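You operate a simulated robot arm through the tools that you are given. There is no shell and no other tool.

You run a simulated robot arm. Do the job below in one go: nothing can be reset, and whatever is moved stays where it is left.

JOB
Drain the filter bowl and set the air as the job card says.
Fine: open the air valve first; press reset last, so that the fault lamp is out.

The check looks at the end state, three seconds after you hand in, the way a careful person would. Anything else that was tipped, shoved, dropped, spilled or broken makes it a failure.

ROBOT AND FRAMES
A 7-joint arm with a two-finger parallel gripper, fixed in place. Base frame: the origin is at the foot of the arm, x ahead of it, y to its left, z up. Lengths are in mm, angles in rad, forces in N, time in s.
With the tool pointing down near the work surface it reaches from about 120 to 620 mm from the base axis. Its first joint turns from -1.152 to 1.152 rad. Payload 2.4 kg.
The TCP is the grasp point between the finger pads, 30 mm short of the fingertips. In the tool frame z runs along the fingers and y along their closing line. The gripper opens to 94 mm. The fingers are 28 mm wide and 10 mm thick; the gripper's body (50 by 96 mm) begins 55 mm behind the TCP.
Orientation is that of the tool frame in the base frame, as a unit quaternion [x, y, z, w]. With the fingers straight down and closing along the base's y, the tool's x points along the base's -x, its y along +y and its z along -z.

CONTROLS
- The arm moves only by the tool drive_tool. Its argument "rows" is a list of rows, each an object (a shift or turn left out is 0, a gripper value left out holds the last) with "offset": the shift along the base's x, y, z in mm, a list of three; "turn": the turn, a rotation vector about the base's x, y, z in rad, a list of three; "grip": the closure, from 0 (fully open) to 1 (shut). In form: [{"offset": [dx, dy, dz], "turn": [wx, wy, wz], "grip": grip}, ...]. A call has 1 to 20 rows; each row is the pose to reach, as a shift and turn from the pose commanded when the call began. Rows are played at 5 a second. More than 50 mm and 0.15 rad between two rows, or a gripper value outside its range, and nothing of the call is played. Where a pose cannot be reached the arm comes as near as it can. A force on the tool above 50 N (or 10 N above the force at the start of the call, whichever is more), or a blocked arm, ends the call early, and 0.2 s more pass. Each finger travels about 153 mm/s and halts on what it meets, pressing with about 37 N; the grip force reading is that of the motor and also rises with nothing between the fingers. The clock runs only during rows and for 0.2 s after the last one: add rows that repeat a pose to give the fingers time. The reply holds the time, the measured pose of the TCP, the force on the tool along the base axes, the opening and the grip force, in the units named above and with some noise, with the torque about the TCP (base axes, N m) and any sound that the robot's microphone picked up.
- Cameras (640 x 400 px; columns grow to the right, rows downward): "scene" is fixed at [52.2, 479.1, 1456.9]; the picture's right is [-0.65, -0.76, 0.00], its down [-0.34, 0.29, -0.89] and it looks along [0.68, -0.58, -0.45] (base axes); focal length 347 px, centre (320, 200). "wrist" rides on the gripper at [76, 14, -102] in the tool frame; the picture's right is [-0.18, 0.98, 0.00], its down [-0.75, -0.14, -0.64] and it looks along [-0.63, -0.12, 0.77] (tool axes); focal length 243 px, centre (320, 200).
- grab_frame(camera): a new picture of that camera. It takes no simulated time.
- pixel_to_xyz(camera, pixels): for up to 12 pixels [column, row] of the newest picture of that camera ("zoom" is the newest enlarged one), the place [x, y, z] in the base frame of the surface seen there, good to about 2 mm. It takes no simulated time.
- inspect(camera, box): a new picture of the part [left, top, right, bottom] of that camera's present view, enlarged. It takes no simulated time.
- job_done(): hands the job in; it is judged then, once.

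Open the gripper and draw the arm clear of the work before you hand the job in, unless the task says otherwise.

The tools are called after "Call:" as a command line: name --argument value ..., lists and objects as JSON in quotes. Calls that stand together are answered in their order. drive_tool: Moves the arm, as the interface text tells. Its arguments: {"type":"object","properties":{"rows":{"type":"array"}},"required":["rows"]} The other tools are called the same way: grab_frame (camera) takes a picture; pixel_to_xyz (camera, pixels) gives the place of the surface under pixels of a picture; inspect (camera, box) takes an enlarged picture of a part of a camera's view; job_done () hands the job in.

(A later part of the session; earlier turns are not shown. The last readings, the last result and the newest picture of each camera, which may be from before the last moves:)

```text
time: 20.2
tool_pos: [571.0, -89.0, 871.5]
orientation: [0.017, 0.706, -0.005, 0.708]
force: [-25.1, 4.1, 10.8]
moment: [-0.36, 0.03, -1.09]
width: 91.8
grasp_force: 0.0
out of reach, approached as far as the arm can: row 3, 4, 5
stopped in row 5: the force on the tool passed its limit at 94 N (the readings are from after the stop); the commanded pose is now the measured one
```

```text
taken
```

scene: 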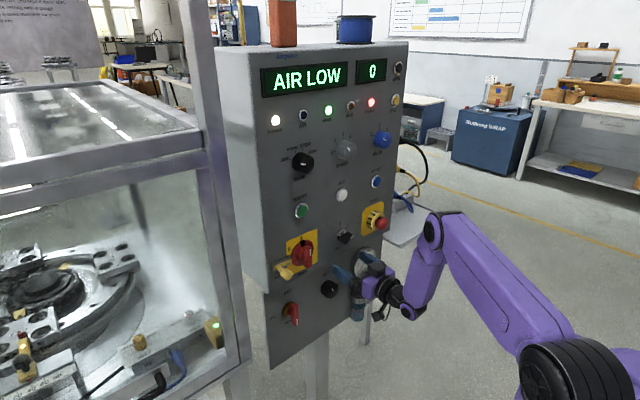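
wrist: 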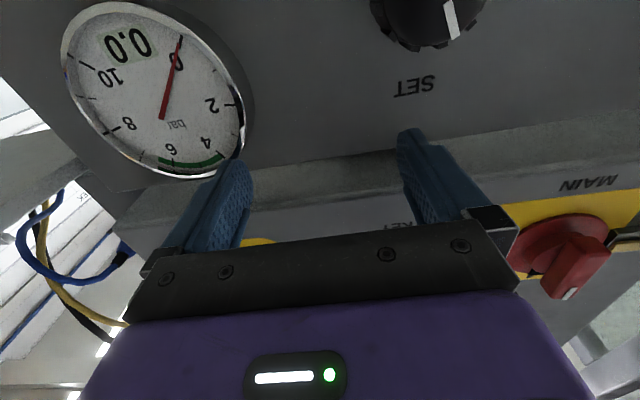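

Contact at the cabinet's lower lip (94 N peak); reading now −25 N in x. I back off along −x while pitching the tool down, which should be easier for the arm's reach.

Call:
drive_tool --rows '[{"offset": [-8, 0, 0], "turn": [0, 0.12, 0]}, {"offset": [-20, 0, 0], "turn": [0, 0.25, 0]}, {"offset": [-35, 0, 0], "turn": [0, 0.38, 0]}]'

Call:
inspect --camera "scene" --box '[250, 210, 450, 340]'

```text
time: 21.0
tool_pos: [537.0, -86.7, 871.0]
orientation: [0.016, 0.829, -0.005, 0.559]
force: [0.9, -0.1, -0.4]
moment: [-0.01, 0.01, 0.01]
width: 93.7
grasp_force: 0.1
```

```text
3.08 times, centred on (350, 275) of scene
```

zoom: 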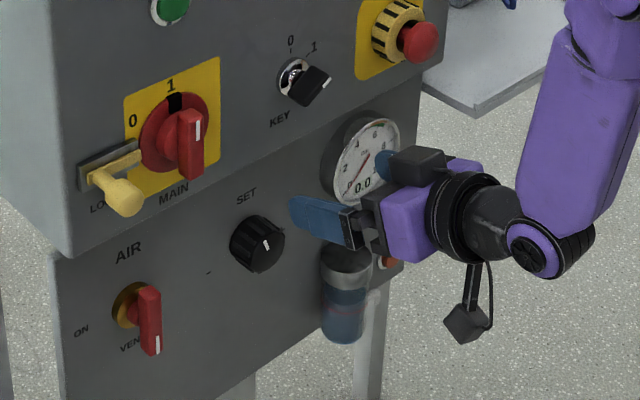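

Clear now, panel settings look unchanged. I pitch a bit more, square up the orientation and move across to y≈100 in front of the AIR lever.

Call:
drive_tool --rows '[{"offset": [-10, 30, 5], "turn": [-0.005, 0.1, 0.016]}, {"offset": [-15, 70, 5], "turn": [-0.01, 0.2, 0.032]}, {"offset": [-15, 110, 5], "turn": [-0.01, 0.2, 0.032]}, {"offset": [-15, 150, 0], "turn": [-0.01, 0.2, 0.032]}, {"offset": [-15, 187, -5], "turn": [-0.01, 0.2, 0.032]}]'

Call:
grab_frame --camera "wrist"

```text
time: 22.2
tool_pos: [550.0, 68.2, 880.0]
orientation: [0.008, 0.884, 0.031, 0.467]
force: [0.0, 0.5, -0.7]
moment: [-0.01, 0.01, -0.02]
width: 94.0
grasp_force: 0.2
out of reach, approached as far as the arm can: row 1, 2, 3, 4, 5
```

```text
taken
```

wrist: 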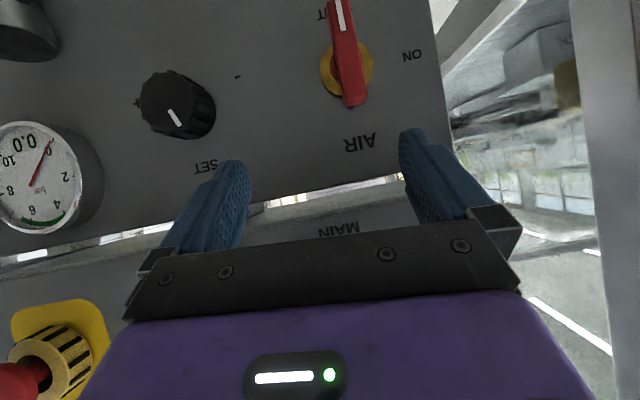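

The lever is visible at wrist (347,55), pointing away from ON. I'll push its free end rather than grip: close the fingers and lower to z≈770 to the right of the lever, keeping this pitch.

Call:
drive_tool --rows '[{"offset": [0, 2, -28], "grip": 1.0}, {"offset": [0, 2, -56], "grip": 1.0}, {"offset": [0, 2, -84], "grip": 1.0}, {"offset": [0, 2, -110], "grip": 1.0}, {"offset": [0, 2, -110], "grip": 1.0}]'

Call:
grab_frame --camera "wrist"

```text
time: 23.4
tool_pos: [560.8, 66.4, 772.3]
orientation: [0.012, 0.884, 0.04, 0.466]
force: [-0.1, -0.3, 0.4]
moment: [0.0, 0.0, 0.03]
width: 0.0
grasp_force: 33.0
out of reach, approached as far as the arm can: row 2, 3, 4, 5
```

```text
taken
```

wrist: 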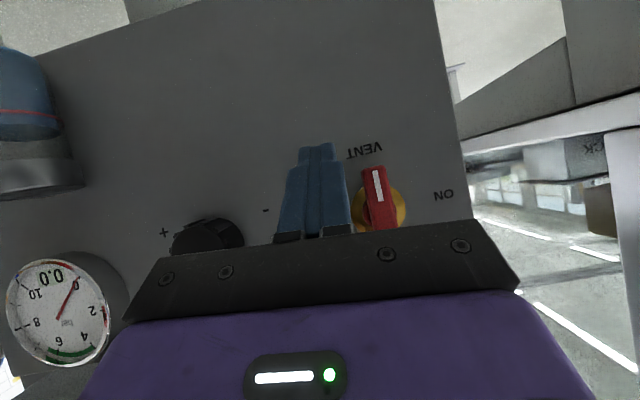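

Fingers are closed at (561,66,772), just right of the lever. I level the pitch gradually while advancing x to ≈572, staying clear of the lever (its right edge y≈93).

Call:
drive_tool --rows '[{"offset": [3, 0, 0], "turn": [0, -0.12, 0]}, {"offset": [6, 0, 0], "turn": [0, -0.24, 0]}, {"offset": [8, 0, 0], "turn": [0, -0.36, 0]}, {"offset": [10, 0, 0], "turn": [0, -0.48, 0]}, {"offset": [11, 0, 0], "turn": [-0.02, -0.6, -0.03]}]'

```text
time: 24.1
tool_pos: [586.9, 62.5, 768.8]
orientation: [0.011, 0.811, 0.048, 0.583]
force: [-26.1, -0.7, 16.2]
moment: [-0.06, -0.61, -0.07]
width: 0.0
grasp_force: 33.1
out of reach, approached as far as the arm can: row 1, 2, 3
stopped in row 3: the force on the tool passed its limit at 90 N (the readings are from after the stop); the commanded pose is now the measured one
```

The leveled pose can't be held at this spot: the tip pressed the panel (now −26 N). I back off along the tool axis by restoring the pitch, then look at the arm's posture to choose a better approach.

Call:
drive_tool --rows '[{"offset": [-10, 0, 3], "turn": [0, 0.13, 0]}, {"offset": [-22, 0, 5], "turn": [0, 0.27, 0]}]'

Call:
grab_frame --camera "scene"

Call:
inspect --camera "scene" --box '[250, 220, 400, 340]'

```text
time: 24.7
tool_pos: [565.9, 62.5, 773.5]
orientation: [0.017, 0.883, 0.045, 0.466]
force: [-0.7, -0.5, -0.7]
moment: [-0.02, 0.04, -0.04]
width: 0.2
grasp_force: 32.8
```

```text
taken
```

scene: 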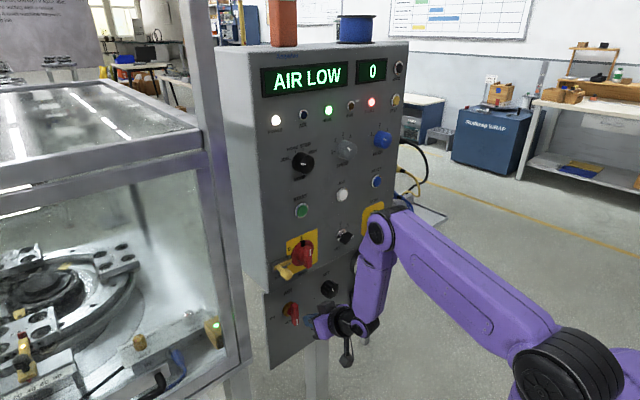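

```text
3.33 times, centred on (325, 280) of scene
```

zoom: 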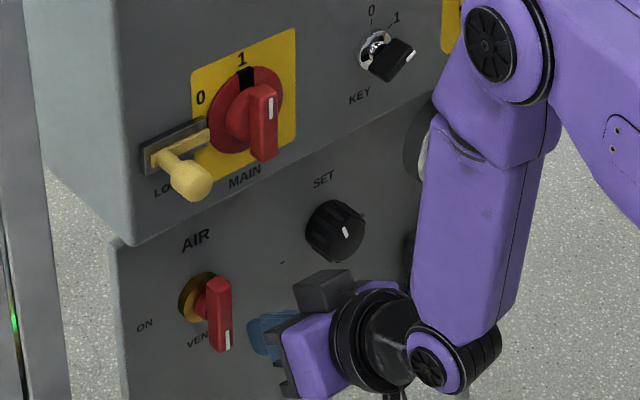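

The forearm hangs down near the panel. I measure where elbow and forearm are to make sure they don't touch the controls.

Call:
pixel_to_xyz --camera "scene" --pixels '[[380, 232], [372, 280], [358, 330], [340, 325], [550, 365], [450, 280], [398, 212], [362, 250]]'

```text
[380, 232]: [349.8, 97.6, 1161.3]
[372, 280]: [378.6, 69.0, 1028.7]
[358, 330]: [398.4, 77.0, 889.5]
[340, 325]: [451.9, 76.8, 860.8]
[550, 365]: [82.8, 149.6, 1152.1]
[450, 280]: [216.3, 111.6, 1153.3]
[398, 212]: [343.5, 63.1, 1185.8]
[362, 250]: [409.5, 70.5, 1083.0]
```

The arm's shoulder is near z≈1150 with the forearm hanging down, and the wrist can't bend far forward in this posture. I'll flip the wrist: first retreat to the open area with the tool vertical, then tilt back and precess around the vertical axis so the camera ends up on top.

Call:
drive_tool --rows '[{"offset": [-25, -8, 8], "turn": [-0.0134, 0.1386, 0.0051]}, {"offset": [-50, -16, 20], "turn": [-0.0268, 0.2771, 0.0101]}, {"offset": [-75, -24, 32], "turn": [-0.0402, 0.4157, 0.0152]}, {"offset": [-100, -32, 44], "turn": [-0.0535, 0.5543, 0.0202]}, {"offset": [-125, -40, 56], "turn": [-0.0669, 0.6929, 0.0253]}, {"offset": [-150, -50, 68], "turn": [-0.0803, 0.8314, 0.0303]}, {"offset": [-165, -60, 80], "turn": [-0.0937, 0.97, 0.0354]}]'

Call:
grab_frame --camera "scene"

```text
time: 26.3
tool_pos: [409.1, 5.5, 845.6]
orientation: [0.002, 0.999, -0.004, 0.041]
force: [1.1, 0.3, -0.2]
moment: [-0.03, 0.01, 0.04]
width: 0.0
grasp_force: 33.2
out of reach, approached as far as the arm can: row 7
```

```text
taken
```

scene: 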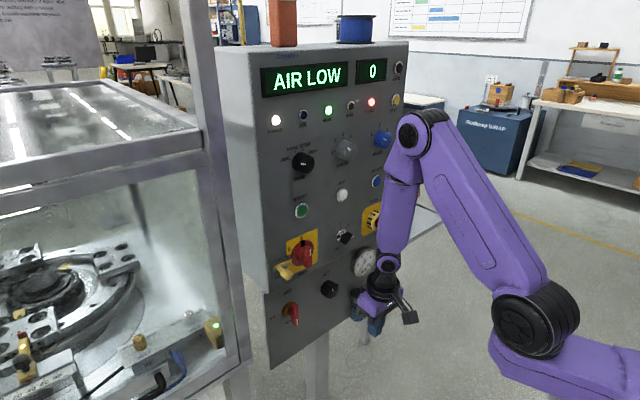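

I measure the arm's joints in this pose to understand the limit.

Call:
pixel_to_xyz --camera "scene" --pixels '[[408, 137], [400, 200], [385, 265], [520, 322], [465, 225], [580, 365], [380, 300], [600, 390]]'

```text
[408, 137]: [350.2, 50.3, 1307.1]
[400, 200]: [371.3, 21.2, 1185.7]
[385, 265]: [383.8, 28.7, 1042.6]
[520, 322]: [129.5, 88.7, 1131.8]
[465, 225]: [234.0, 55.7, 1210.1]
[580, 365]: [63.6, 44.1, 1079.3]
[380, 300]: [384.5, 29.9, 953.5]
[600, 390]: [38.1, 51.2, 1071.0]
```

The wrist seems able to bend far only one way, so flipping it is worthwhile. I open the fingers a little later; first I tilt the tool back toward the robot by ~0.5 rad at about (400,0,860).

Call:
drive_tool --rows '[{"offset": [-2, -2, 5], "turn": [0, 0.14, 0]}, {"offset": [-4, -4, 10], "turn": [0, 0.28, 0]}, {"offset": [-6, -5, 15], "turn": [0, 0.42, 0]}, {"offset": [-8, -5, 15], "turn": [0, 0.56, 0]}]'

```text
time: 27.3
tool_pos: [353.3, -21.2, 831.3]
orientation: [0.005, 0.973, -0.05, -0.225]
force: [-0.8, -0.2, -0.7]
moment: [0.02, 0.02, 0.03]
width: 0.0
grasp_force: 33.2
out of reach, approached as far as the arm can: row 1, 2, 3, 4
```

Tilt back achieved (0.45 rad) at (353,−21,831). I raise to z≈950 to get more freedom before precessing.

Call:
drive_tool --rows '[{"offset": [10, 5, 40]}, {"offset": [20, 10, 80]}, {"offset": [30, 15, 120]}]'

```text
time: 28.1
tool_pos: [358.5, -17.7, 925.3]
orientation: [0.009, 0.973, -0.083, -0.217]
force: [-0.7, -0.3, 0.7]
moment: [-0.01, 0.02, 0.03]
width: 0.0
grasp_force: 32.9
out of reach, approached as far as the arm can: row 1, 2, 3
```

It still hits a limit; I look at the posture.

Call:
grab_frame --camera "scene"

Call:
pixel_to_xyz --camera "scene" --pixels '[[410, 60], [405, 150], [395, 230], [520, 322], [465, 225], [580, 365], [380, 300], [600, 390]]'

```text
taken
```

scene: 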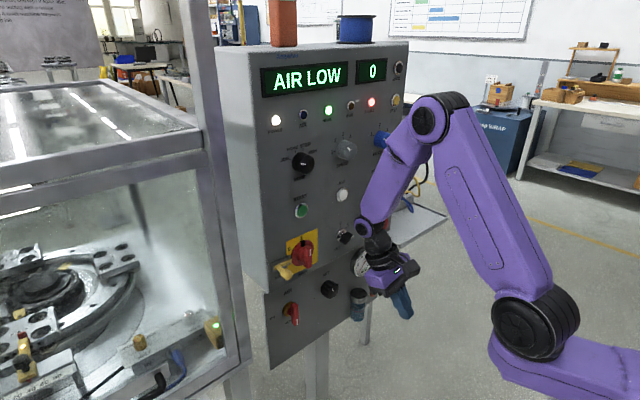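

```text
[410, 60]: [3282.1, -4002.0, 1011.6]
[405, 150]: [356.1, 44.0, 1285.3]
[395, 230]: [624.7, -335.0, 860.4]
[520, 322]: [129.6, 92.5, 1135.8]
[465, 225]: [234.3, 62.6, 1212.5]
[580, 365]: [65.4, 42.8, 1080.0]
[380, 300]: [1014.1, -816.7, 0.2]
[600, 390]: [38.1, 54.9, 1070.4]
```

The tool now points back toward the robot. I start precessing the tilt about the vertical (toward −y first), 11 steps of 0.14.

Call:
drive_tool --rows '[{"turn": [0, 0, 0.14]}, {"turn": [0, 0, 0.28]}, {"turn": [0, 0, 0.42]}, {"turn": [0, 0, 0.56]}, {"turn": [0, 0, 0.7]}, {"turn": [0, 0, 0.84]}, {"turn": [0, 0, 0.98]}, {"turn": [0, 0, 1.12]}, {"turn": [0, 0, 1.26]}, {"turn": [0, 0, 1.4]}, {"turn": [0, 0, 1.54]}]'

Call:
grab_frame --camera "scene"

```text
time: 30.5
tool_pos: [357.9, -19.6, 925.9]
orientation: [-0.671, 0.704, -0.211, -0.098]
force: [-1.1, 0.3, -0.9]
moment: [0.02, -0.02, 0.02]
width: 0.0
grasp_force: 32.9
out of reach, approached as far as the arm can: row 4, 5, 6, 7, 8, 9
```

```text
taken
```

scene: 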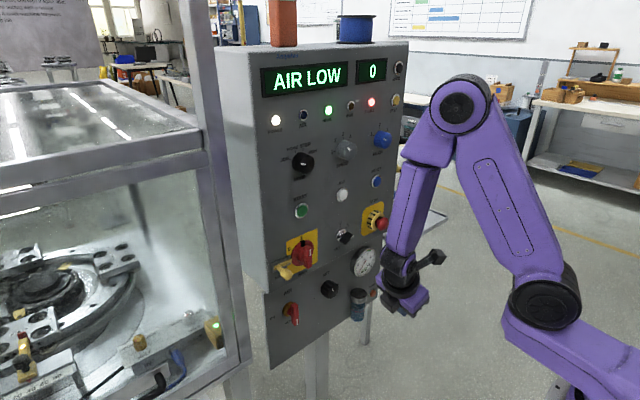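

Half of the precession worked (tool now tilts toward −y). I continue the other half.

Call:
drive_tool --rows '[{"turn": [0, 0, 0.14]}, {"turn": [0, 0, 0.28]}, {"turn": [0, 0, 0.42]}, {"turn": [0, 0, 0.56]}, {"turn": [0, 0, 0.7]}, {"turn": [0, 0, 0.84]}, {"turn": [0, 0, 0.98]}, {"turn": [0, 0, 1.12]}, {"turn": [0, 0, 1.26]}, {"turn": [0, 0, 1.4]}, {"turn": [0, 0, 1.54]}]'

Call:
grab_frame --camera "scene"

Call:
grab_frame --camera "wrist"

```text
time: 32.9
tool_pos: [359.3, -17.2, 925.4]
orientation: [0.972, -0.039, 0.218, -0.076]
force: [-0.6, -0.1, 0.8]
moment: [0.02, -0.04, 0.02]
width: 0.0
grasp_force: 32.9
```

```text
taken
```

scene: 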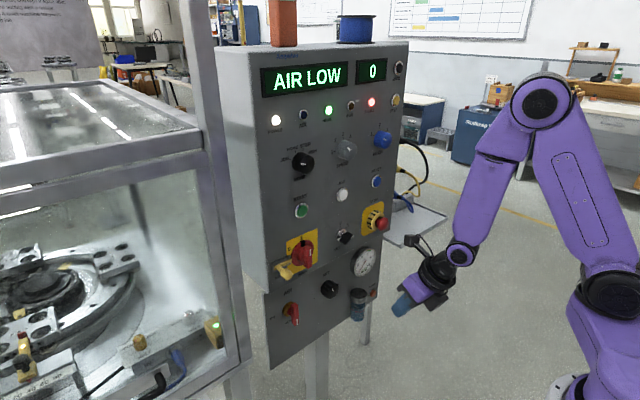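

```text
taken
```

wrist: 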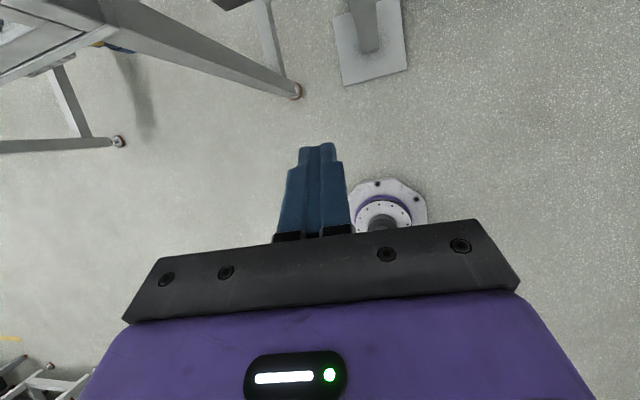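

The wrist is flipped with no reach warning: the tool tilts forward and the camera is on top. I now pitch up to horizontal (turn ≈(−0.172,−1.127,−0.055)) while moving to about (500,−20,885).

Call:
drive_tool --rows '[{"offset": [16, 0, -4], "turn": [-0.0191, -0.1252, -0.0061]}, {"offset": [32, 0, -8], "turn": [-0.0382, -0.2504, -0.0123]}, {"offset": [48, 0, -12], "turn": [-0.0573, -0.3757, -0.0184]}, {"offset": [64, 0, -16], "turn": [-0.0764, -0.5009, -0.0245]}, {"offset": [80, 0, -20], "turn": [-0.0954, -0.6261, -0.0307]}, {"offset": [96, 0, -25], "turn": [-0.1145, -0.7513, -0.0368]}, {"offset": [112, 0, -30], "turn": [-0.1336, -0.8766, -0.0429]}, {"offset": [128, 0, -35], "turn": [-0.1527, -1.0018, -0.0491]}, {"offset": [140, 0, -40], "turn": [-0.1718, -1.127, -0.0552]}]'

Call:
grab_frame --camera "wrist"

Call:
grab_frame --camera "scene"

```text
time: 34.9
tool_pos: [498.9, -18.7, 885.8]
orientation: [0.705, 0.0, 0.709, 0.0]
force: [0.3, 0.5, 0.6]
moment: [-0.01, -0.01, 0.0]
width: 0.0
grasp_force: 33.0
```

```text
taken
```

wrist: 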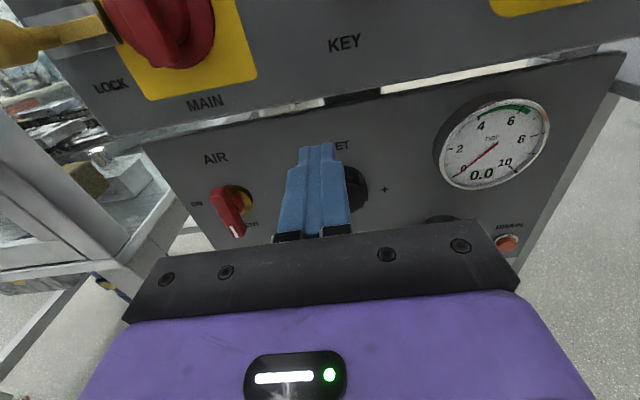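

```text
taken
```

scene: 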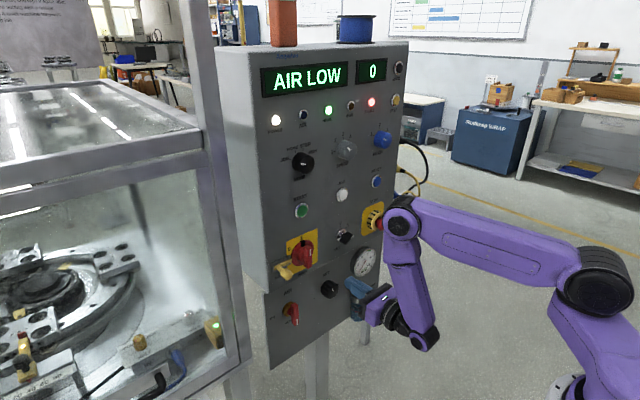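

Horizontal pose reached cleanly at (499,−19,886) with an upright view. I check elbow clearance from the panel and get positions of the controls from the wrist view.

Call:
pixel_to_xyz --camera "scene" --pixels '[[400, 222], [386, 222], [405, 270], [425, 340], [590, 290]]'

Call:
inspect --camera "wrist" --box '[150, 130, 300, 260]'

Call:
inspect --camera "wrist" --box '[400, 80, 580, 260]'

```text
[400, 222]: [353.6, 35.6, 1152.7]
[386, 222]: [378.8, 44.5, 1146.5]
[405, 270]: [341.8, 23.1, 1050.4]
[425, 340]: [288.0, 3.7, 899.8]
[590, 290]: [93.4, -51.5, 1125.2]
```

```text
3.08 times, centred on (225, 195) of wrist
```

zoom: 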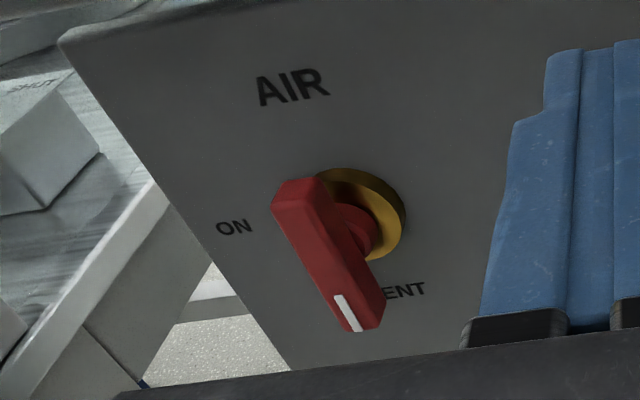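

```text
2.22 times, centred on (490, 170) of wrist
```

zoom: 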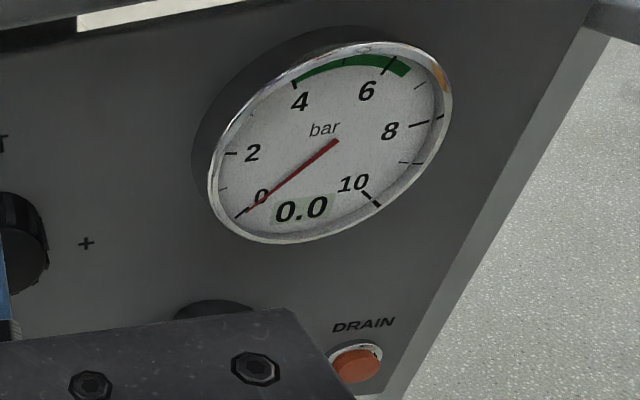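

The AIR lever points at VENT with ON to its left; elbow is clear (x≈379). I open the gripper halfway and move in front of the lever at (520,100,804).

Call:
drive_tool --rows '[{"offset": [5, 40, -10], "grip": 0.4}, {"offset": [10, 80, -25], "grip": 0.4}, {"offset": [15, 110, -50], "grip": 0.4}, {"offset": [20, 119, -82], "grip": 0.4}, {"offset": [20, 119, -82], "grip": 0.4}]'

Call:
grab_frame --camera "wrist"

Call:
inspect --camera "scene" --box '[250, 260, 400, 350]'

```text
time: 36.1
tool_pos: [517.9, 100.5, 802.3]
orientation: [0.706, 0.001, 0.708, 0.001]
force: [-0.5, -0.6, -0.7]
moment: [-0.05, -0.01, 0.0]
width: 56.3
grasp_force: 0.1
```

```text
taken
```

wrist: 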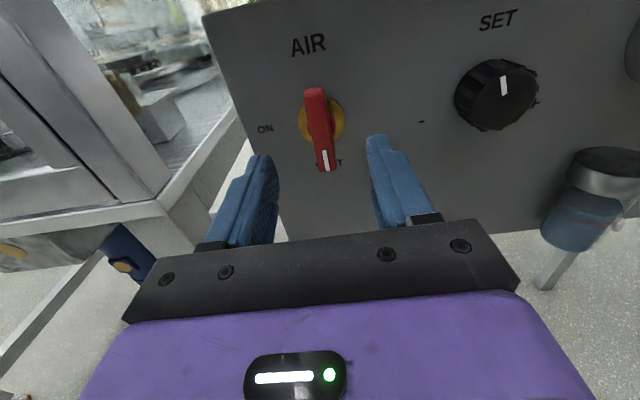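

```text
4.27 times, centred on (325, 305) of scene
```

zoom: 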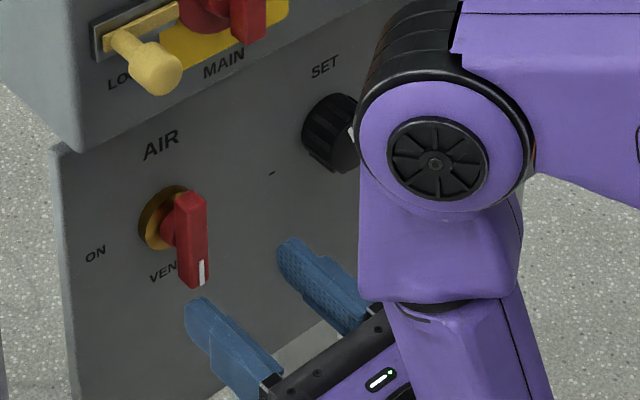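

Now in front of the lever (wrist (320,128)). I measure it closely from this view.

Call:
inspect --camera "wrist" --box '[280, 75, 370, 185]'

Call:
pixel_to_xyz --camera "wrist" --pixels '[[315, 93], [319, 115], [321, 128], [324, 145], [328, 165], [311, 128], [330, 130], [340, 118], [301, 123], [322, 170]]'

```text
3.64 times, centred on (325, 130) of wrist
```

zoom: 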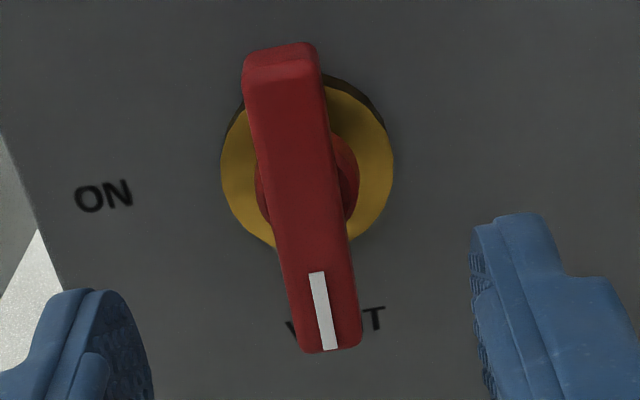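

```text
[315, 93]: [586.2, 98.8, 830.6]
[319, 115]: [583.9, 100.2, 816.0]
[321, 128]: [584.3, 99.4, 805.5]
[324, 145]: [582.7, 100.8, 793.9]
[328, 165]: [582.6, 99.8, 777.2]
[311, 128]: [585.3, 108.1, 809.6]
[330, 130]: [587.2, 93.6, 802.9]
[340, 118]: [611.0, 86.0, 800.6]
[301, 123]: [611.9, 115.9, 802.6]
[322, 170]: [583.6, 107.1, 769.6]
```

Lever centre is (y≈100, z≈802), front x≈584, 14 mm wide; disc at x≈611. I advance to TCP x=574 (tips at 604) and close on the lever.

Call:
drive_tool --rows '[{"offset": [20, -0.5, 0], "grip": 0.4}, {"offset": [40, -0.5, 0], "grip": 0.4}, {"offset": [55, -0.5, 0], "grip": 0.4}, {"offset": [55, -0.5, 0], "grip": 1.0}, {"offset": [55, -0.5, 0], "grip": 1.0}, {"offset": [55, -0.5, 0], "grip": 1.0}]'

Call:
grab_frame --camera "wrist"

```text
time: 37.5
tool_pos: [546.5, 99.7, 803.8]
orientation: [0.706, -0.002, 0.708, -0.002]
force: [0.1, 0.6, -0.3]
moment: [0.03, 0.03, -0.01]
width: 0.1
grasp_force: 33.0
out of reach, approached as far as the arm can: row 2, 3, 4, 5, 6
```

```text
taken
```

wrist: 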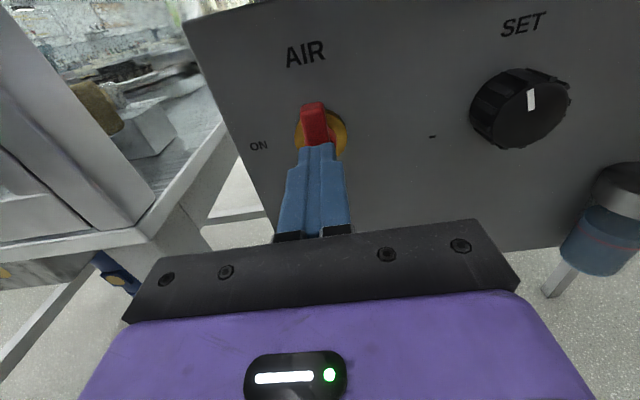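

The arm stops at x=546.5 here with the fingers closed on air in front of the lever (width 0). I check the arm's posture to see which joint is at its limit.

Call:
grab_frame --camera "scene"

```text
taken
```

scene: 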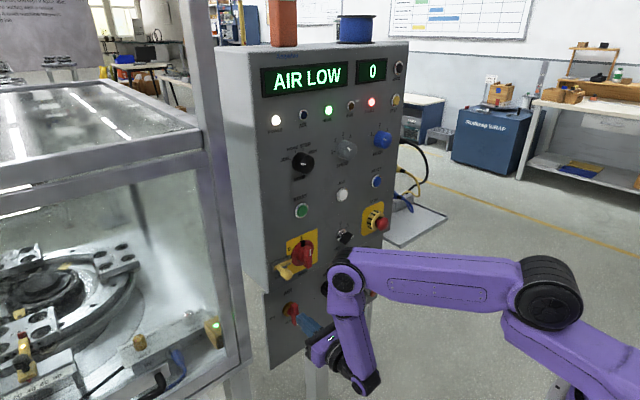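

Call:
pixel_to_xyz --camera "scene" --pixels '[[345, 280], [350, 320], [370, 385], [545, 303], [440, 280], [540, 335], [600, 370], [330, 310]]'

```text
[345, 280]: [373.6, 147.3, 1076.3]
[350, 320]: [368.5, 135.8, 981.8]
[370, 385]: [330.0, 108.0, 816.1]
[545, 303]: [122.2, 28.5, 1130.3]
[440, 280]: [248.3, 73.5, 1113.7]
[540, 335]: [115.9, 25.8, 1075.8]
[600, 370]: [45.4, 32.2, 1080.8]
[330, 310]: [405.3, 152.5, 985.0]
```

The forearm-roll joint seems to be at its limit for this exact heading. I'll move to the right of the lever (y≈62), yaw the tool 0.3 rad to the left to relieve it, and then see how far forward I can go for pushing the lever.

Call:
drive_tool --rows '[{"offset": [-8, -15, -5], "turn": [0, 0, 0.1], "grip": 1.0}, {"offset": [-8, -30, -15], "turn": [0, 0, 0.2], "grip": 1.0}, {"offset": [-6, -40, -25], "turn": [0, 0, 0.3], "grip": 1.0}, {"offset": [0, -42, -30], "turn": [0, 0, 0.3], "grip": 1.0}, {"offset": [10, -42, -30], "turn": [0, 0, 0.3], "grip": 1.0}, {"offset": [20, -42, -30], "turn": [0, 0, 0.3], "grip": 1.0}]'

Call:
grab_frame --camera "wrist"

```text
time: 38.9
tool_pos: [463.1, 94.5, 785.9]
orientation: [0.697, 0.106, 0.701, -0.106]
force: [-0.4, 0.7, -0.4]
moment: [0.01, 0.02, 0.01]
width: 0.1
grasp_force: 33.0
out of reach, approached as far as the arm can: row 1, 2, 3, 4, 5, 6
```

```text
taken
```

wrist: 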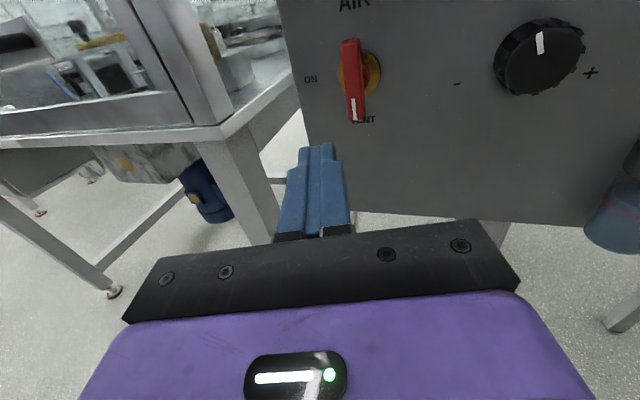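

Yawing left made the reach worse (x fell to 463), so the limit is the other way. I yaw back through straight to about −0.15 rad (pointing slightly right) and return to x≈540 right of the lever.

Call:
drive_tool --rows '[{"offset": [13, -5, 0], "turn": [0, 0, -0.11]}, {"offset": [26, -10, 0], "turn": [0, 0, -0.22]}, {"offset": [40, -16, 0], "turn": [0, 0, -0.33]}, {"offset": [55, -22, 2], "turn": [0, 0, -0.45]}, {"offset": [70, -28, 4], "turn": [0, 0, -0.45]}, {"offset": [85, -34, 4], "turn": [0, 0, -0.45]}, {"offset": [100, -40, 4], "turn": [0, 0, -0.45]}]'

Call:
grab_frame --camera "wrist"

```text
time: 40.5
tool_pos: [554.9, 57.3, 787.6]
orientation: [0.705, -0.052, 0.705, 0.052]
force: [-0.3, 0.2, 0.4]
moment: [-0.01, 0.02, 0.02]
width: 0.0
grasp_force: 33.7
out of reach, approached as far as the arm can: row 7
```

```text
taken
```

wrist: 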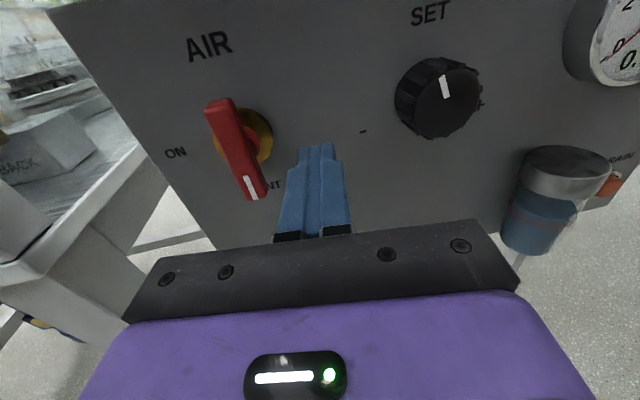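

Now at (555,57,788) with yaw −0.15. I check the arm's posture again to understand which way gives more reach.

Call:
grab_frame --camera "scene"

```text
taken
```

scene: 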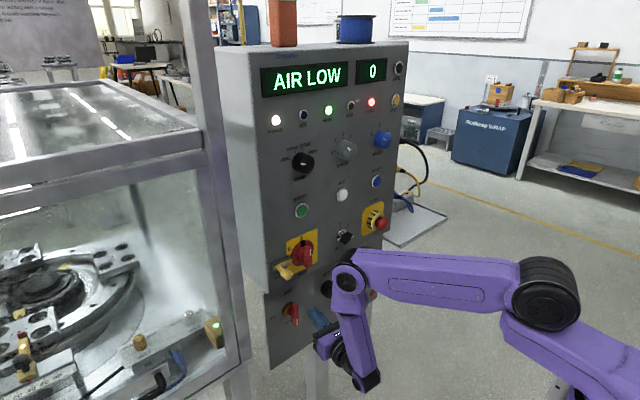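

Posture is nearly unchanged, so I test whether pitching the tip down 0.25 rad lets the tool advance further in x, staying right of the lever.

Call:
drive_tool --rows '[{"offset": [0, 0, 4], "turn": [0, 0.12, 0]}, {"offset": [0, 0, 8], "turn": [0, 0.25, 0]}, {"offset": [6, 0, 8], "turn": [0, 0.25, 0]}, {"offset": [12, 0, 8], "turn": [0, 0.25, 0]}, {"offset": [18, 0, 8], "turn": [0, 0.25, 0]}]'

```text
time: 41.7
tool_pos: [537.2, 59.2, 796.1]
orientation: [0.787, -0.046, 0.613, 0.06]
force: [-0.9, -0.8, -0.2]
moment: [-0.01, 0.01, -0.05]
width: 0.0
grasp_force: 33.1
out of reach, approached as far as the arm can: row 1, 2, 3, 4, 5
```

Pitching down reduces the reach, so I try pitching slightly up instead (−0.15) and advancing, watching for contact.

Call:
drive_tool --rows '[{"offset": [6, 0, -6], "turn": [0, -0.13, 0]}, {"offset": [14, 0, -12], "turn": [0, -0.26, 0]}, {"offset": [22, 0, -18], "turn": [0, -0.4, 0]}, {"offset": [28, 0, -20], "turn": [0, -0.4, 0]}, {"offset": [34, 0, -20], "turn": [0, -0.4, 0]}]'

```text
time: 42.9
tool_pos: [554.8, 59.8, 779.4]
orientation: [0.649, -0.057, 0.757, 0.049]
force: [0.5, -0.6, -0.4]
moment: [0.03, -0.01, 0.02]
width: 0.0
grasp_force: 32.7
out of reach, approached as far as the arm can: row 3, 4, 5
```

Still limited at x≈555. I test whether rolling the tool about its own axis (+0.35 about x) relieves the limit.

Call:
drive_tool --rows '[{"offset": [0, 0, 0], "turn": [0.06, 0.06, 0]}, {"offset": [0, 0, 2], "turn": [0.18, 0.12, 0]}, {"offset": [6, 0, 2], "turn": [0.3, 0.15, 0]}, {"offset": [14, 0, 2], "turn": [0.4, 0.15, 0]}, {"offset": [22, 0, 2], "turn": [0.4, 0.15, 0]}]'

```text
time: 44.1
tool_pos: [578.3, 58.7, 781.6]
orientation: [0.701, -0.203, 0.68, -0.076]
force: [0.0, -0.5, -0.6]
moment: [0.0, -0.01, 0.03]
width: 0.0
grasp_force: 32.8
```

Rolling +0.4 freed the arm: it is now at x=578 with no limit hit, so the tool-roll joint was the limit. I square up yaw/pitch (keeping roll +0.4) at a slightly retracted x and then check.

Call:
drive_tool --rows '[{"offset": [-4, 4, 0], "turn": [0, -0.032, 0.085]}, {"offset": [-6, 8, 0], "turn": [0.001, -0.065, 0.17]}]'

Call:
grab_frame --camera "wrist"

```text
time: 44.7
tool_pos: [573.3, 66.5, 781.0]
orientation: [0.693, -0.139, 0.693, -0.14]
force: [-0.6, 0.4, 0.0]
moment: [0.0, -0.01, -0.01]
width: 0.0
grasp_force: 33.1
```

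```text
taken
```

wrist: 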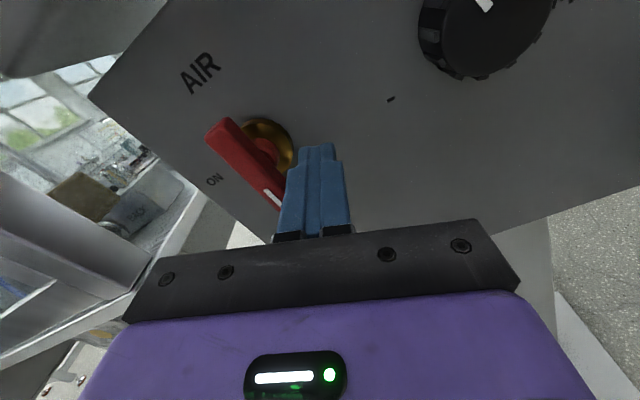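

Aligned at (573,66.5,781), finger left edge ~12 mm right of the lever. I now push the lever's free end to the left along its arc about (y 100.5, z 802), rolling the tool with it.

Call:
drive_tool --rows '[{"offset": [0, 9.5, 0]}, {"offset": [0, 18.5, -2]}, {"offset": [0, 26, -4]}, {"offset": [0, 30, -5], "turn": [0.15, 0, 0]}, {"offset": [0, 33.9, -5.2], "turn": [0.3, 0, 0]}, {"offset": [0, 37.8, -5], "turn": [0.45, 0, 0]}, {"offset": [0, 41.6, -4.1], "turn": [0.6, 0, 0]}, {"offset": [0, 45.4, -2.7], "turn": [0.75, 0, 0]}, {"offset": [0, 48.8, -0.7], "turn": [0.9, 0, 0]}, {"offset": [0, 51.9, 1.7], "turn": [1.05, 0, 0]}, {"offset": [0, 54, 4], "turn": [1.17, 0, 0]}]'

Call:
grab_frame --camera "wrist"

Call:
grab_frame --camera "scene"

```text
time: 47.1
tool_pos: [572.9, 116.8, 780.7]
orientation: [-0.502, 0.506, -0.499, 0.493]
force: [2.7, -18.8, -30.7]
moment: [0.57, 0.94, -0.51]
width: 0.0
grasp_force: 32.3
```

```text
taken
```

wrist: 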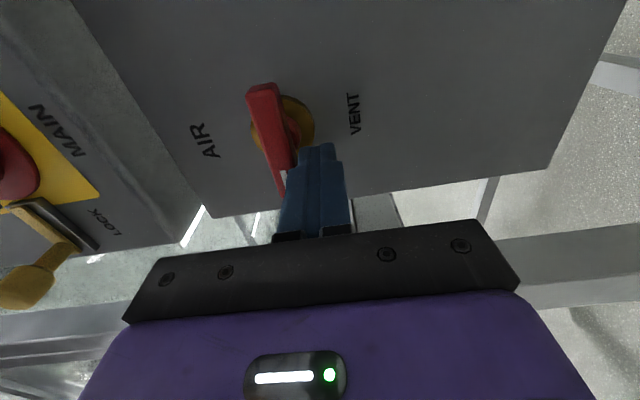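

```text
taken
```

scene: 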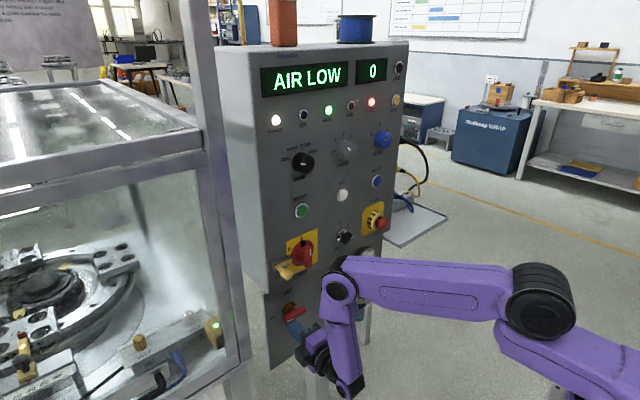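

The lever moved with the finger; force is now −19/−31 N. I zoom in to see whether it has reached ON.

Call:
inspect --camera "scene" --box '[255, 270, 345, 340]'

Call:
inspect --camera "scene" --box '[230, 40, 420, 160]'

Call:
inspect --camera "wrist" --box '[180, 60, 380, 220]'

```text
5.71 times, centred on (300, 305) of scene
```

zoom: 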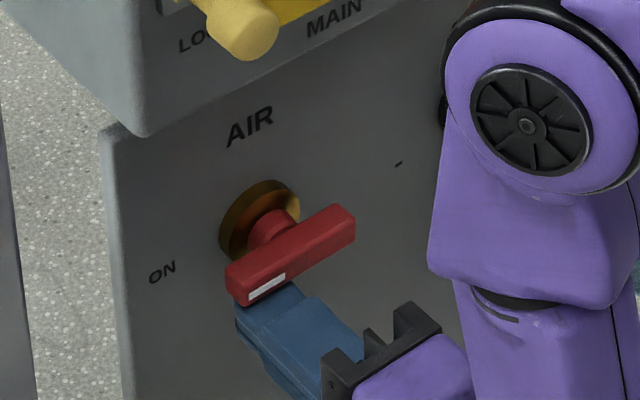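

```text
3.33 times, centred on (325, 100) of scene
```

zoom: 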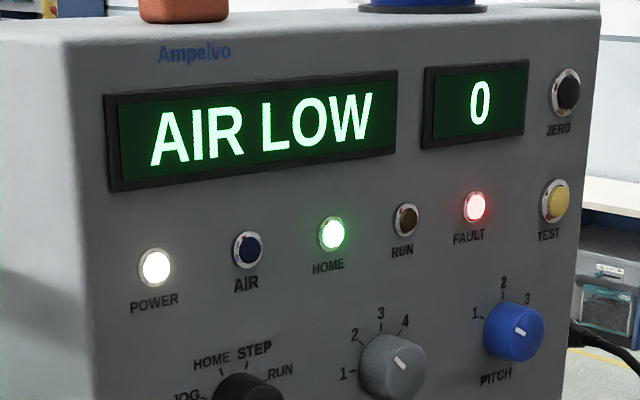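

```text
2.50 times, centred on (280, 140) of wrist
```

zoom: 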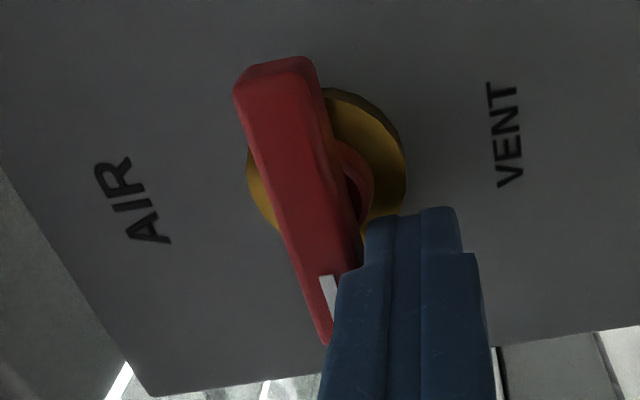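

The lever is about 80° round, nearly at ON; I push a few more millimetres up/left to bring it home.

Call:
drive_tool --rows '[{"offset": [0, 1, 1.5]}, {"offset": [0, 2, 3]}, {"offset": [0, 2, 4.5]}, {"offset": [0, 2, 6]}]'

Call:
inspect --camera "scene" --box '[255, 270, 345, 340]'

```text
time: 47.8
tool_pos: [569.9, 118.0, 780.7]
orientation: [-0.505, 0.508, -0.498, 0.489]
force: [3.4, 0.1, -4.3]
moment: [0.09, 0.2, 0.02]
width: 0.0
grasp_force: 33.5
stopped in row 3: the force on the tool passed its limit at 51 N (the readings are from after the stop); the commanded pose is now the measured one
```

```text
5.71 times, centred on (300, 305) of scene
```

zoom: 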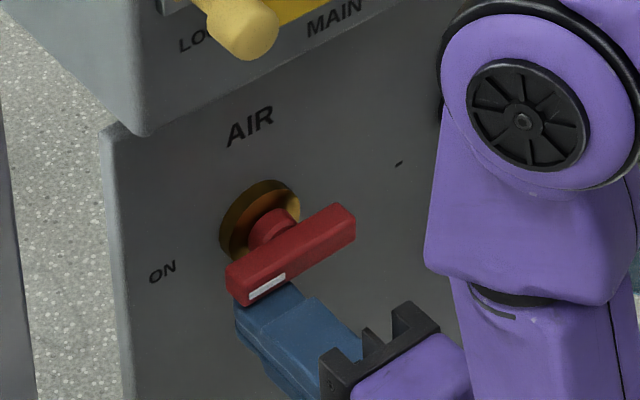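

51 N with no more movement and the lever is level with the ON label, so it's at its stop. I back the finger down and away, then look at the valve and gauge.

Call:
drive_tool --rows '[{"offset": [0, 0, -8]}, {"offset": [-15, -10, -15]}, {"offset": [-40, -25, -15]}, {"offset": [-60, -50, 0]}]'

Call:
grab_frame --camera "wrist"

Call:
inspect --camera "scene" --box '[250, 230, 410, 340]'

```text
time: 48.8
tool_pos: [510.3, 67.3, 782.4]
orientation: [-0.503, 0.508, -0.498, 0.49]
force: [-0.7, -0.9, -0.8]
moment: [0.0, 0.02, 0.01]
width: 0.0
grasp_force: 32.6
```

```text
taken
```

wrist: 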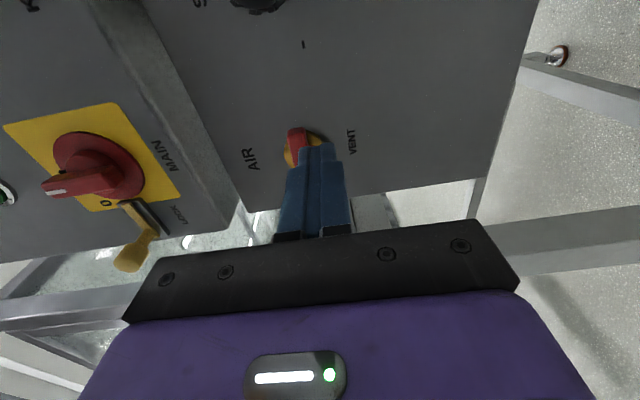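

```text
3.64 times, centred on (330, 285) of scene
```

zoom: 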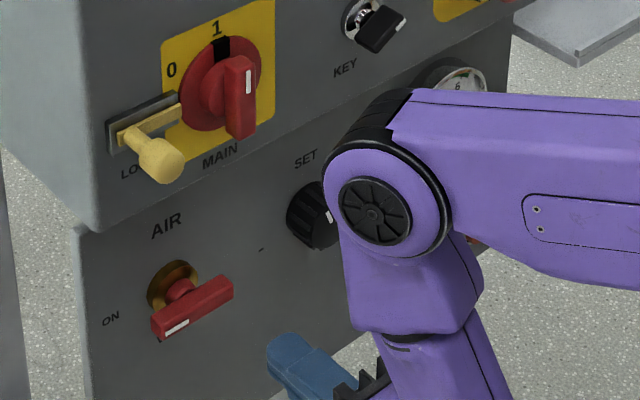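

I measure the lever's two ends in this zoom to confirm it's horizontal.

Call:
pixel_to_xyz --camera "zoom" --pixels '[[225, 290], [195, 308], [162, 327], [185, 285], [112, 318]]'

```text
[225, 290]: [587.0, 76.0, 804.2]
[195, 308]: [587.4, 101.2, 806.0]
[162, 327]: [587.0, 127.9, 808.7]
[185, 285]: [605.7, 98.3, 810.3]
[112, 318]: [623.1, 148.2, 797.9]
```

The lever is horizontal at ON. Now I move back in front of the SET knob/gauge area at standoff x≈505, rolling back toward 0.5 rad, to view gauge and knob.

Call:
drive_tool --rows '[{"offset": [0, -12, 5], "turn": [-0.134, 0, 0]}, {"offset": [0, -24, 10], "turn": [-0.268, 0, 0]}, {"offset": [0, -36, 15], "turn": [-0.402, 0, 0]}, {"offset": [0, -48, 20], "turn": [-0.536, 0, 0]}, {"offset": [0, -60, 25], "turn": [-0.67, 0, 0]}, {"offset": [0, -70, 27], "turn": [-0.804, 0, 0]}, {"offset": [0, -80, 27], "turn": [-0.938, 0, 0]}, {"offset": [0, -90, 27], "turn": [-1.07, 0, 0]}]'

Call:
grab_frame --camera "wrist"

```text
time: 50.6
tool_pos: [510.3, -21.5, 809.0]
orientation: [0.684, -0.182, 0.688, -0.164]
force: [0.0, -1.0, 0.3]
moment: [0.02, 0.01, 0.01]
width: 0.0
grasp_force: 32.3
```

```text
taken
```

wrist: 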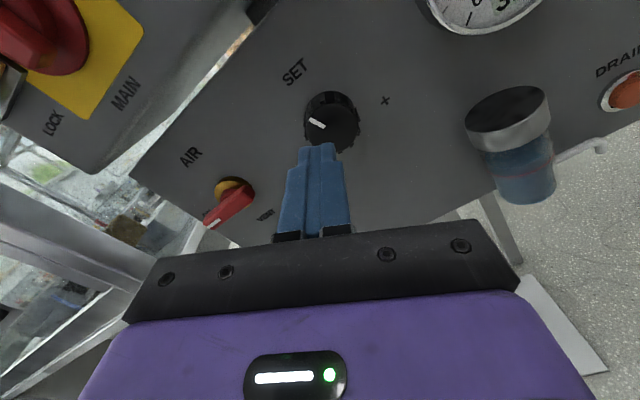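

The SET knob is at wrist (331,120), and the gauge is partly visible at the top. I zoom on gauge, knob and bowl and measure the knob.

Call:
inspect --camera "wrist" --box '[400, 0, 640, 220]'

Call:
pixel_to_xyz --camera "wrist" --pixels '[[331, 130], [318, 124], [345, 128], [330, 145], [330, 112], [306, 110], [358, 115], [330, 92], [510, 110], [495, 20], [627, 92], [525, 175]]'

Call:
inspect --camera "wrist" --box '[270, 60, 410, 170]'

Call:
grab_frame --camera "scene"

```text
1.82 times, centred on (520, 110) of wrist
```

zoom: 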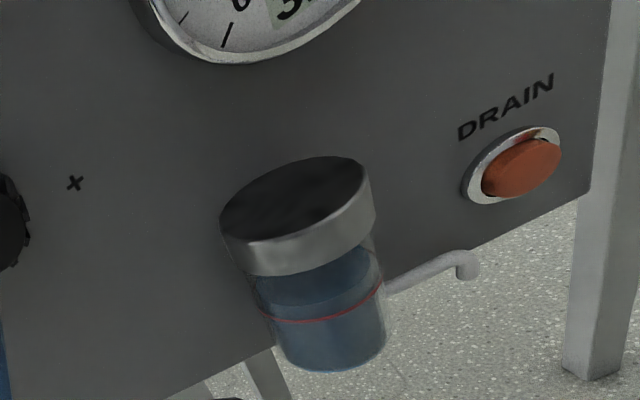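

```text
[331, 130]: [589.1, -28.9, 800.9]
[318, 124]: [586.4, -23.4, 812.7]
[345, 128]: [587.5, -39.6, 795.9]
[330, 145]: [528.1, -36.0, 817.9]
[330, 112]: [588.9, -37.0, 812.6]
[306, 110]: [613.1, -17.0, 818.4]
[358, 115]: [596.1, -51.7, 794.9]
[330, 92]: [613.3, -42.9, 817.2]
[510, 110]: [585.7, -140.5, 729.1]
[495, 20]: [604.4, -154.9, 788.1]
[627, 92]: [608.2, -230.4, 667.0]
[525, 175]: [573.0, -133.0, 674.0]
```

```text
3.64 times, centred on (340, 115) of wrist
```

zoom: 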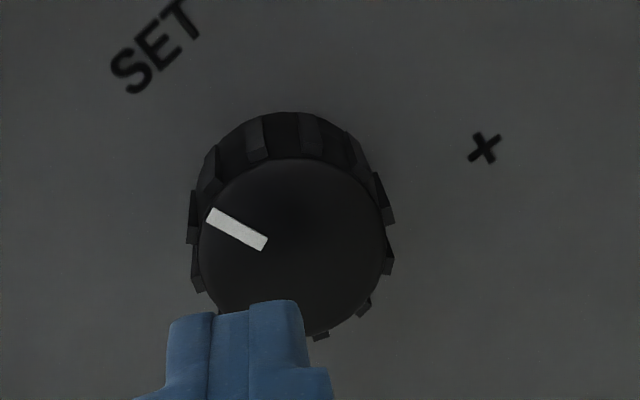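

```text
taken
```

scene: 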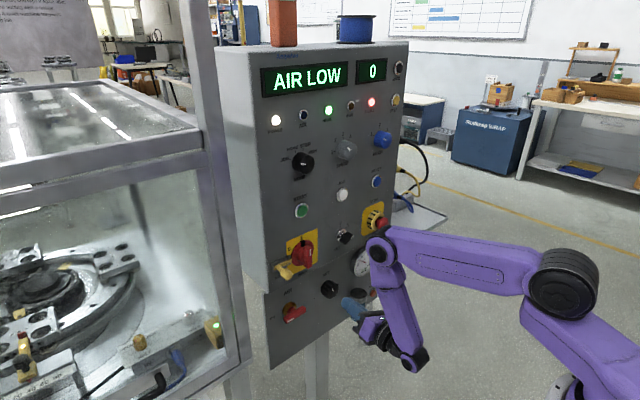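

The digital gauge now reads 3.x bar, so air is on and needs raising to 6 (clockwise, toward "+"). I open the gripper and advance over the SET knob (centre ≈ y −31, z 805; face x≈588), watching for reach warnings.

Call:
drive_tool --rows '[{"offset": [5, -5, -2], "turn": [0, 0, 0.026], "grip": 0.25}, {"offset": [10, -9.5, -4], "turn": [0, 0, 0.026], "grip": 0.25}, {"offset": [10, -9.5, -4], "turn": [0, 0, 0.026], "grip": 0.25}, {"offset": [25, -9.5, -4], "turn": [0, 0, 0.026], "grip": 0.25}, {"offset": [40, -9.5, -4], "turn": [0, 0, 0.026], "grip": 0.25}]'

Call:
grab_frame --camera "wrist"

```text
time: 51.8
tool_pos: [549.7, -31.3, 804.1]
orientation: [0.686, -0.173, 0.685, -0.173]
force: [-0.8, 0.3, 0.3]
moment: [-0.02, -0.01, -0.01]
width: 70.6
grasp_force: 0.1
```

```text
taken
```

wrist: 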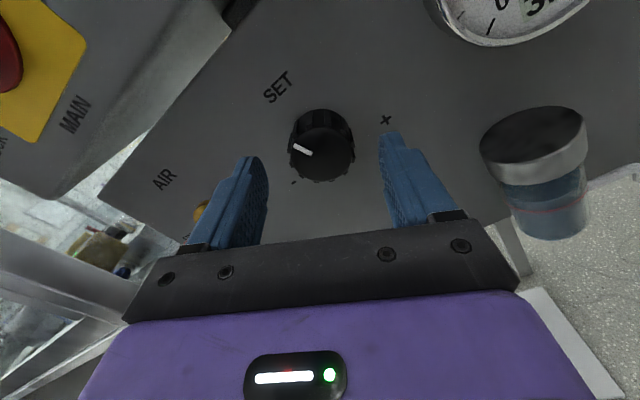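

The knob sits centred between the open fingers. I verify its centre by measuring points on its face before advancing.

Call:
pixel_to_xyz --camera "wrist" --pixels '[[321, 155], [296, 155], [347, 155], [321, 178], [321, 133], [305, 172], [340, 172], [335, 165]]'

Call:
inspect --camera "wrist" --box '[270, 90, 380, 200]'

```text
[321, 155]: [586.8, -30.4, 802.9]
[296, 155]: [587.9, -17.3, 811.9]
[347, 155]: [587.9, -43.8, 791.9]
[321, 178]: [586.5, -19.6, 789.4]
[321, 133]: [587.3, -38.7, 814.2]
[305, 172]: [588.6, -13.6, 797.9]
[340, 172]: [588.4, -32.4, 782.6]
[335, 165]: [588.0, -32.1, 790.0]
```

```text
3.64 times, centred on (325, 145) of wrist
```

zoom: 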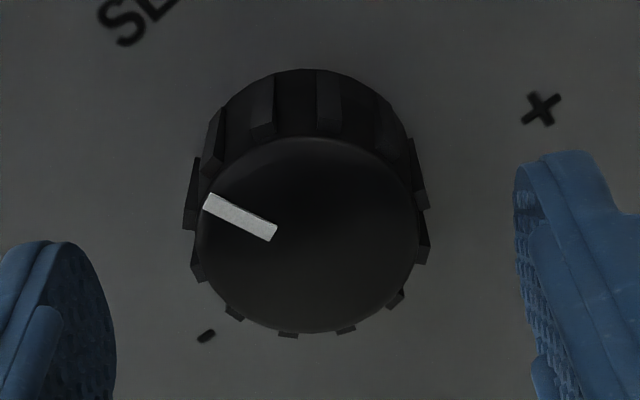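

Knob face centre is (y −30.4, z 803). I advance to TCP x=580 and close on the knob.

Call:
drive_tool --rows '[{"offset": [10, 0.6, -1.5], "grip": 0.25}, {"offset": [20, 0.6, -1.5], "grip": 0.25}, {"offset": [30, 0.6, -1.5], "grip": 0.25}, {"offset": [30, 0.6, -1.5], "grip": 1.0}, {"offset": [30, 0.6, -1.5], "grip": 1.0}, {"offset": [30, 0.6, -1.5], "grip": 1.0}]'

Call:
grab_frame --camera "wrist"

Call:
grab_frame --camera "scene"

```text
time: 53.2
tool_pos: [579.6, -31.6, 803.1]
orientation: [0.686, -0.175, 0.685, -0.172]
force: [4.3, -5.0, -5.4]
moment: [-0.04, -0.06, 0.57]
width: 43.2
grasp_force: 44.4
```

```text
taken
```

wrist: 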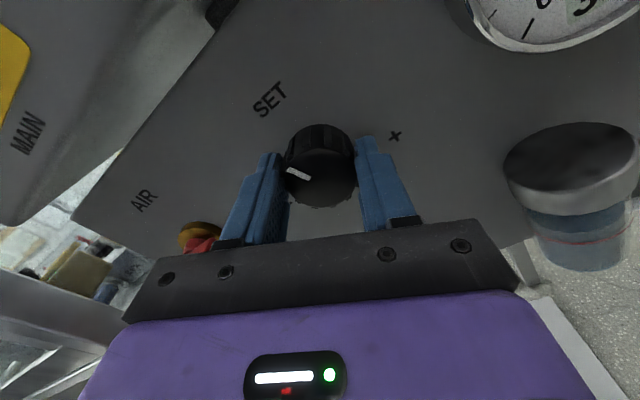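

```text
taken
```

scene: 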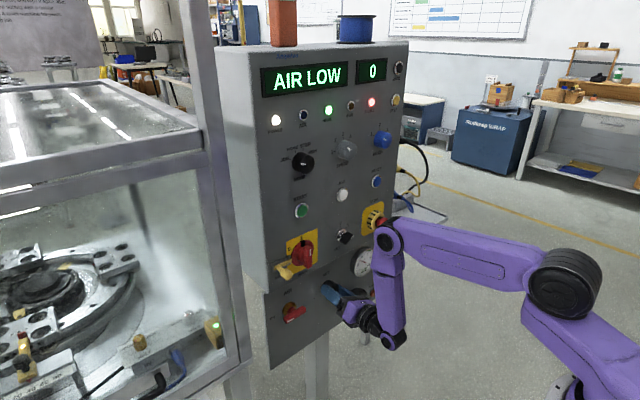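

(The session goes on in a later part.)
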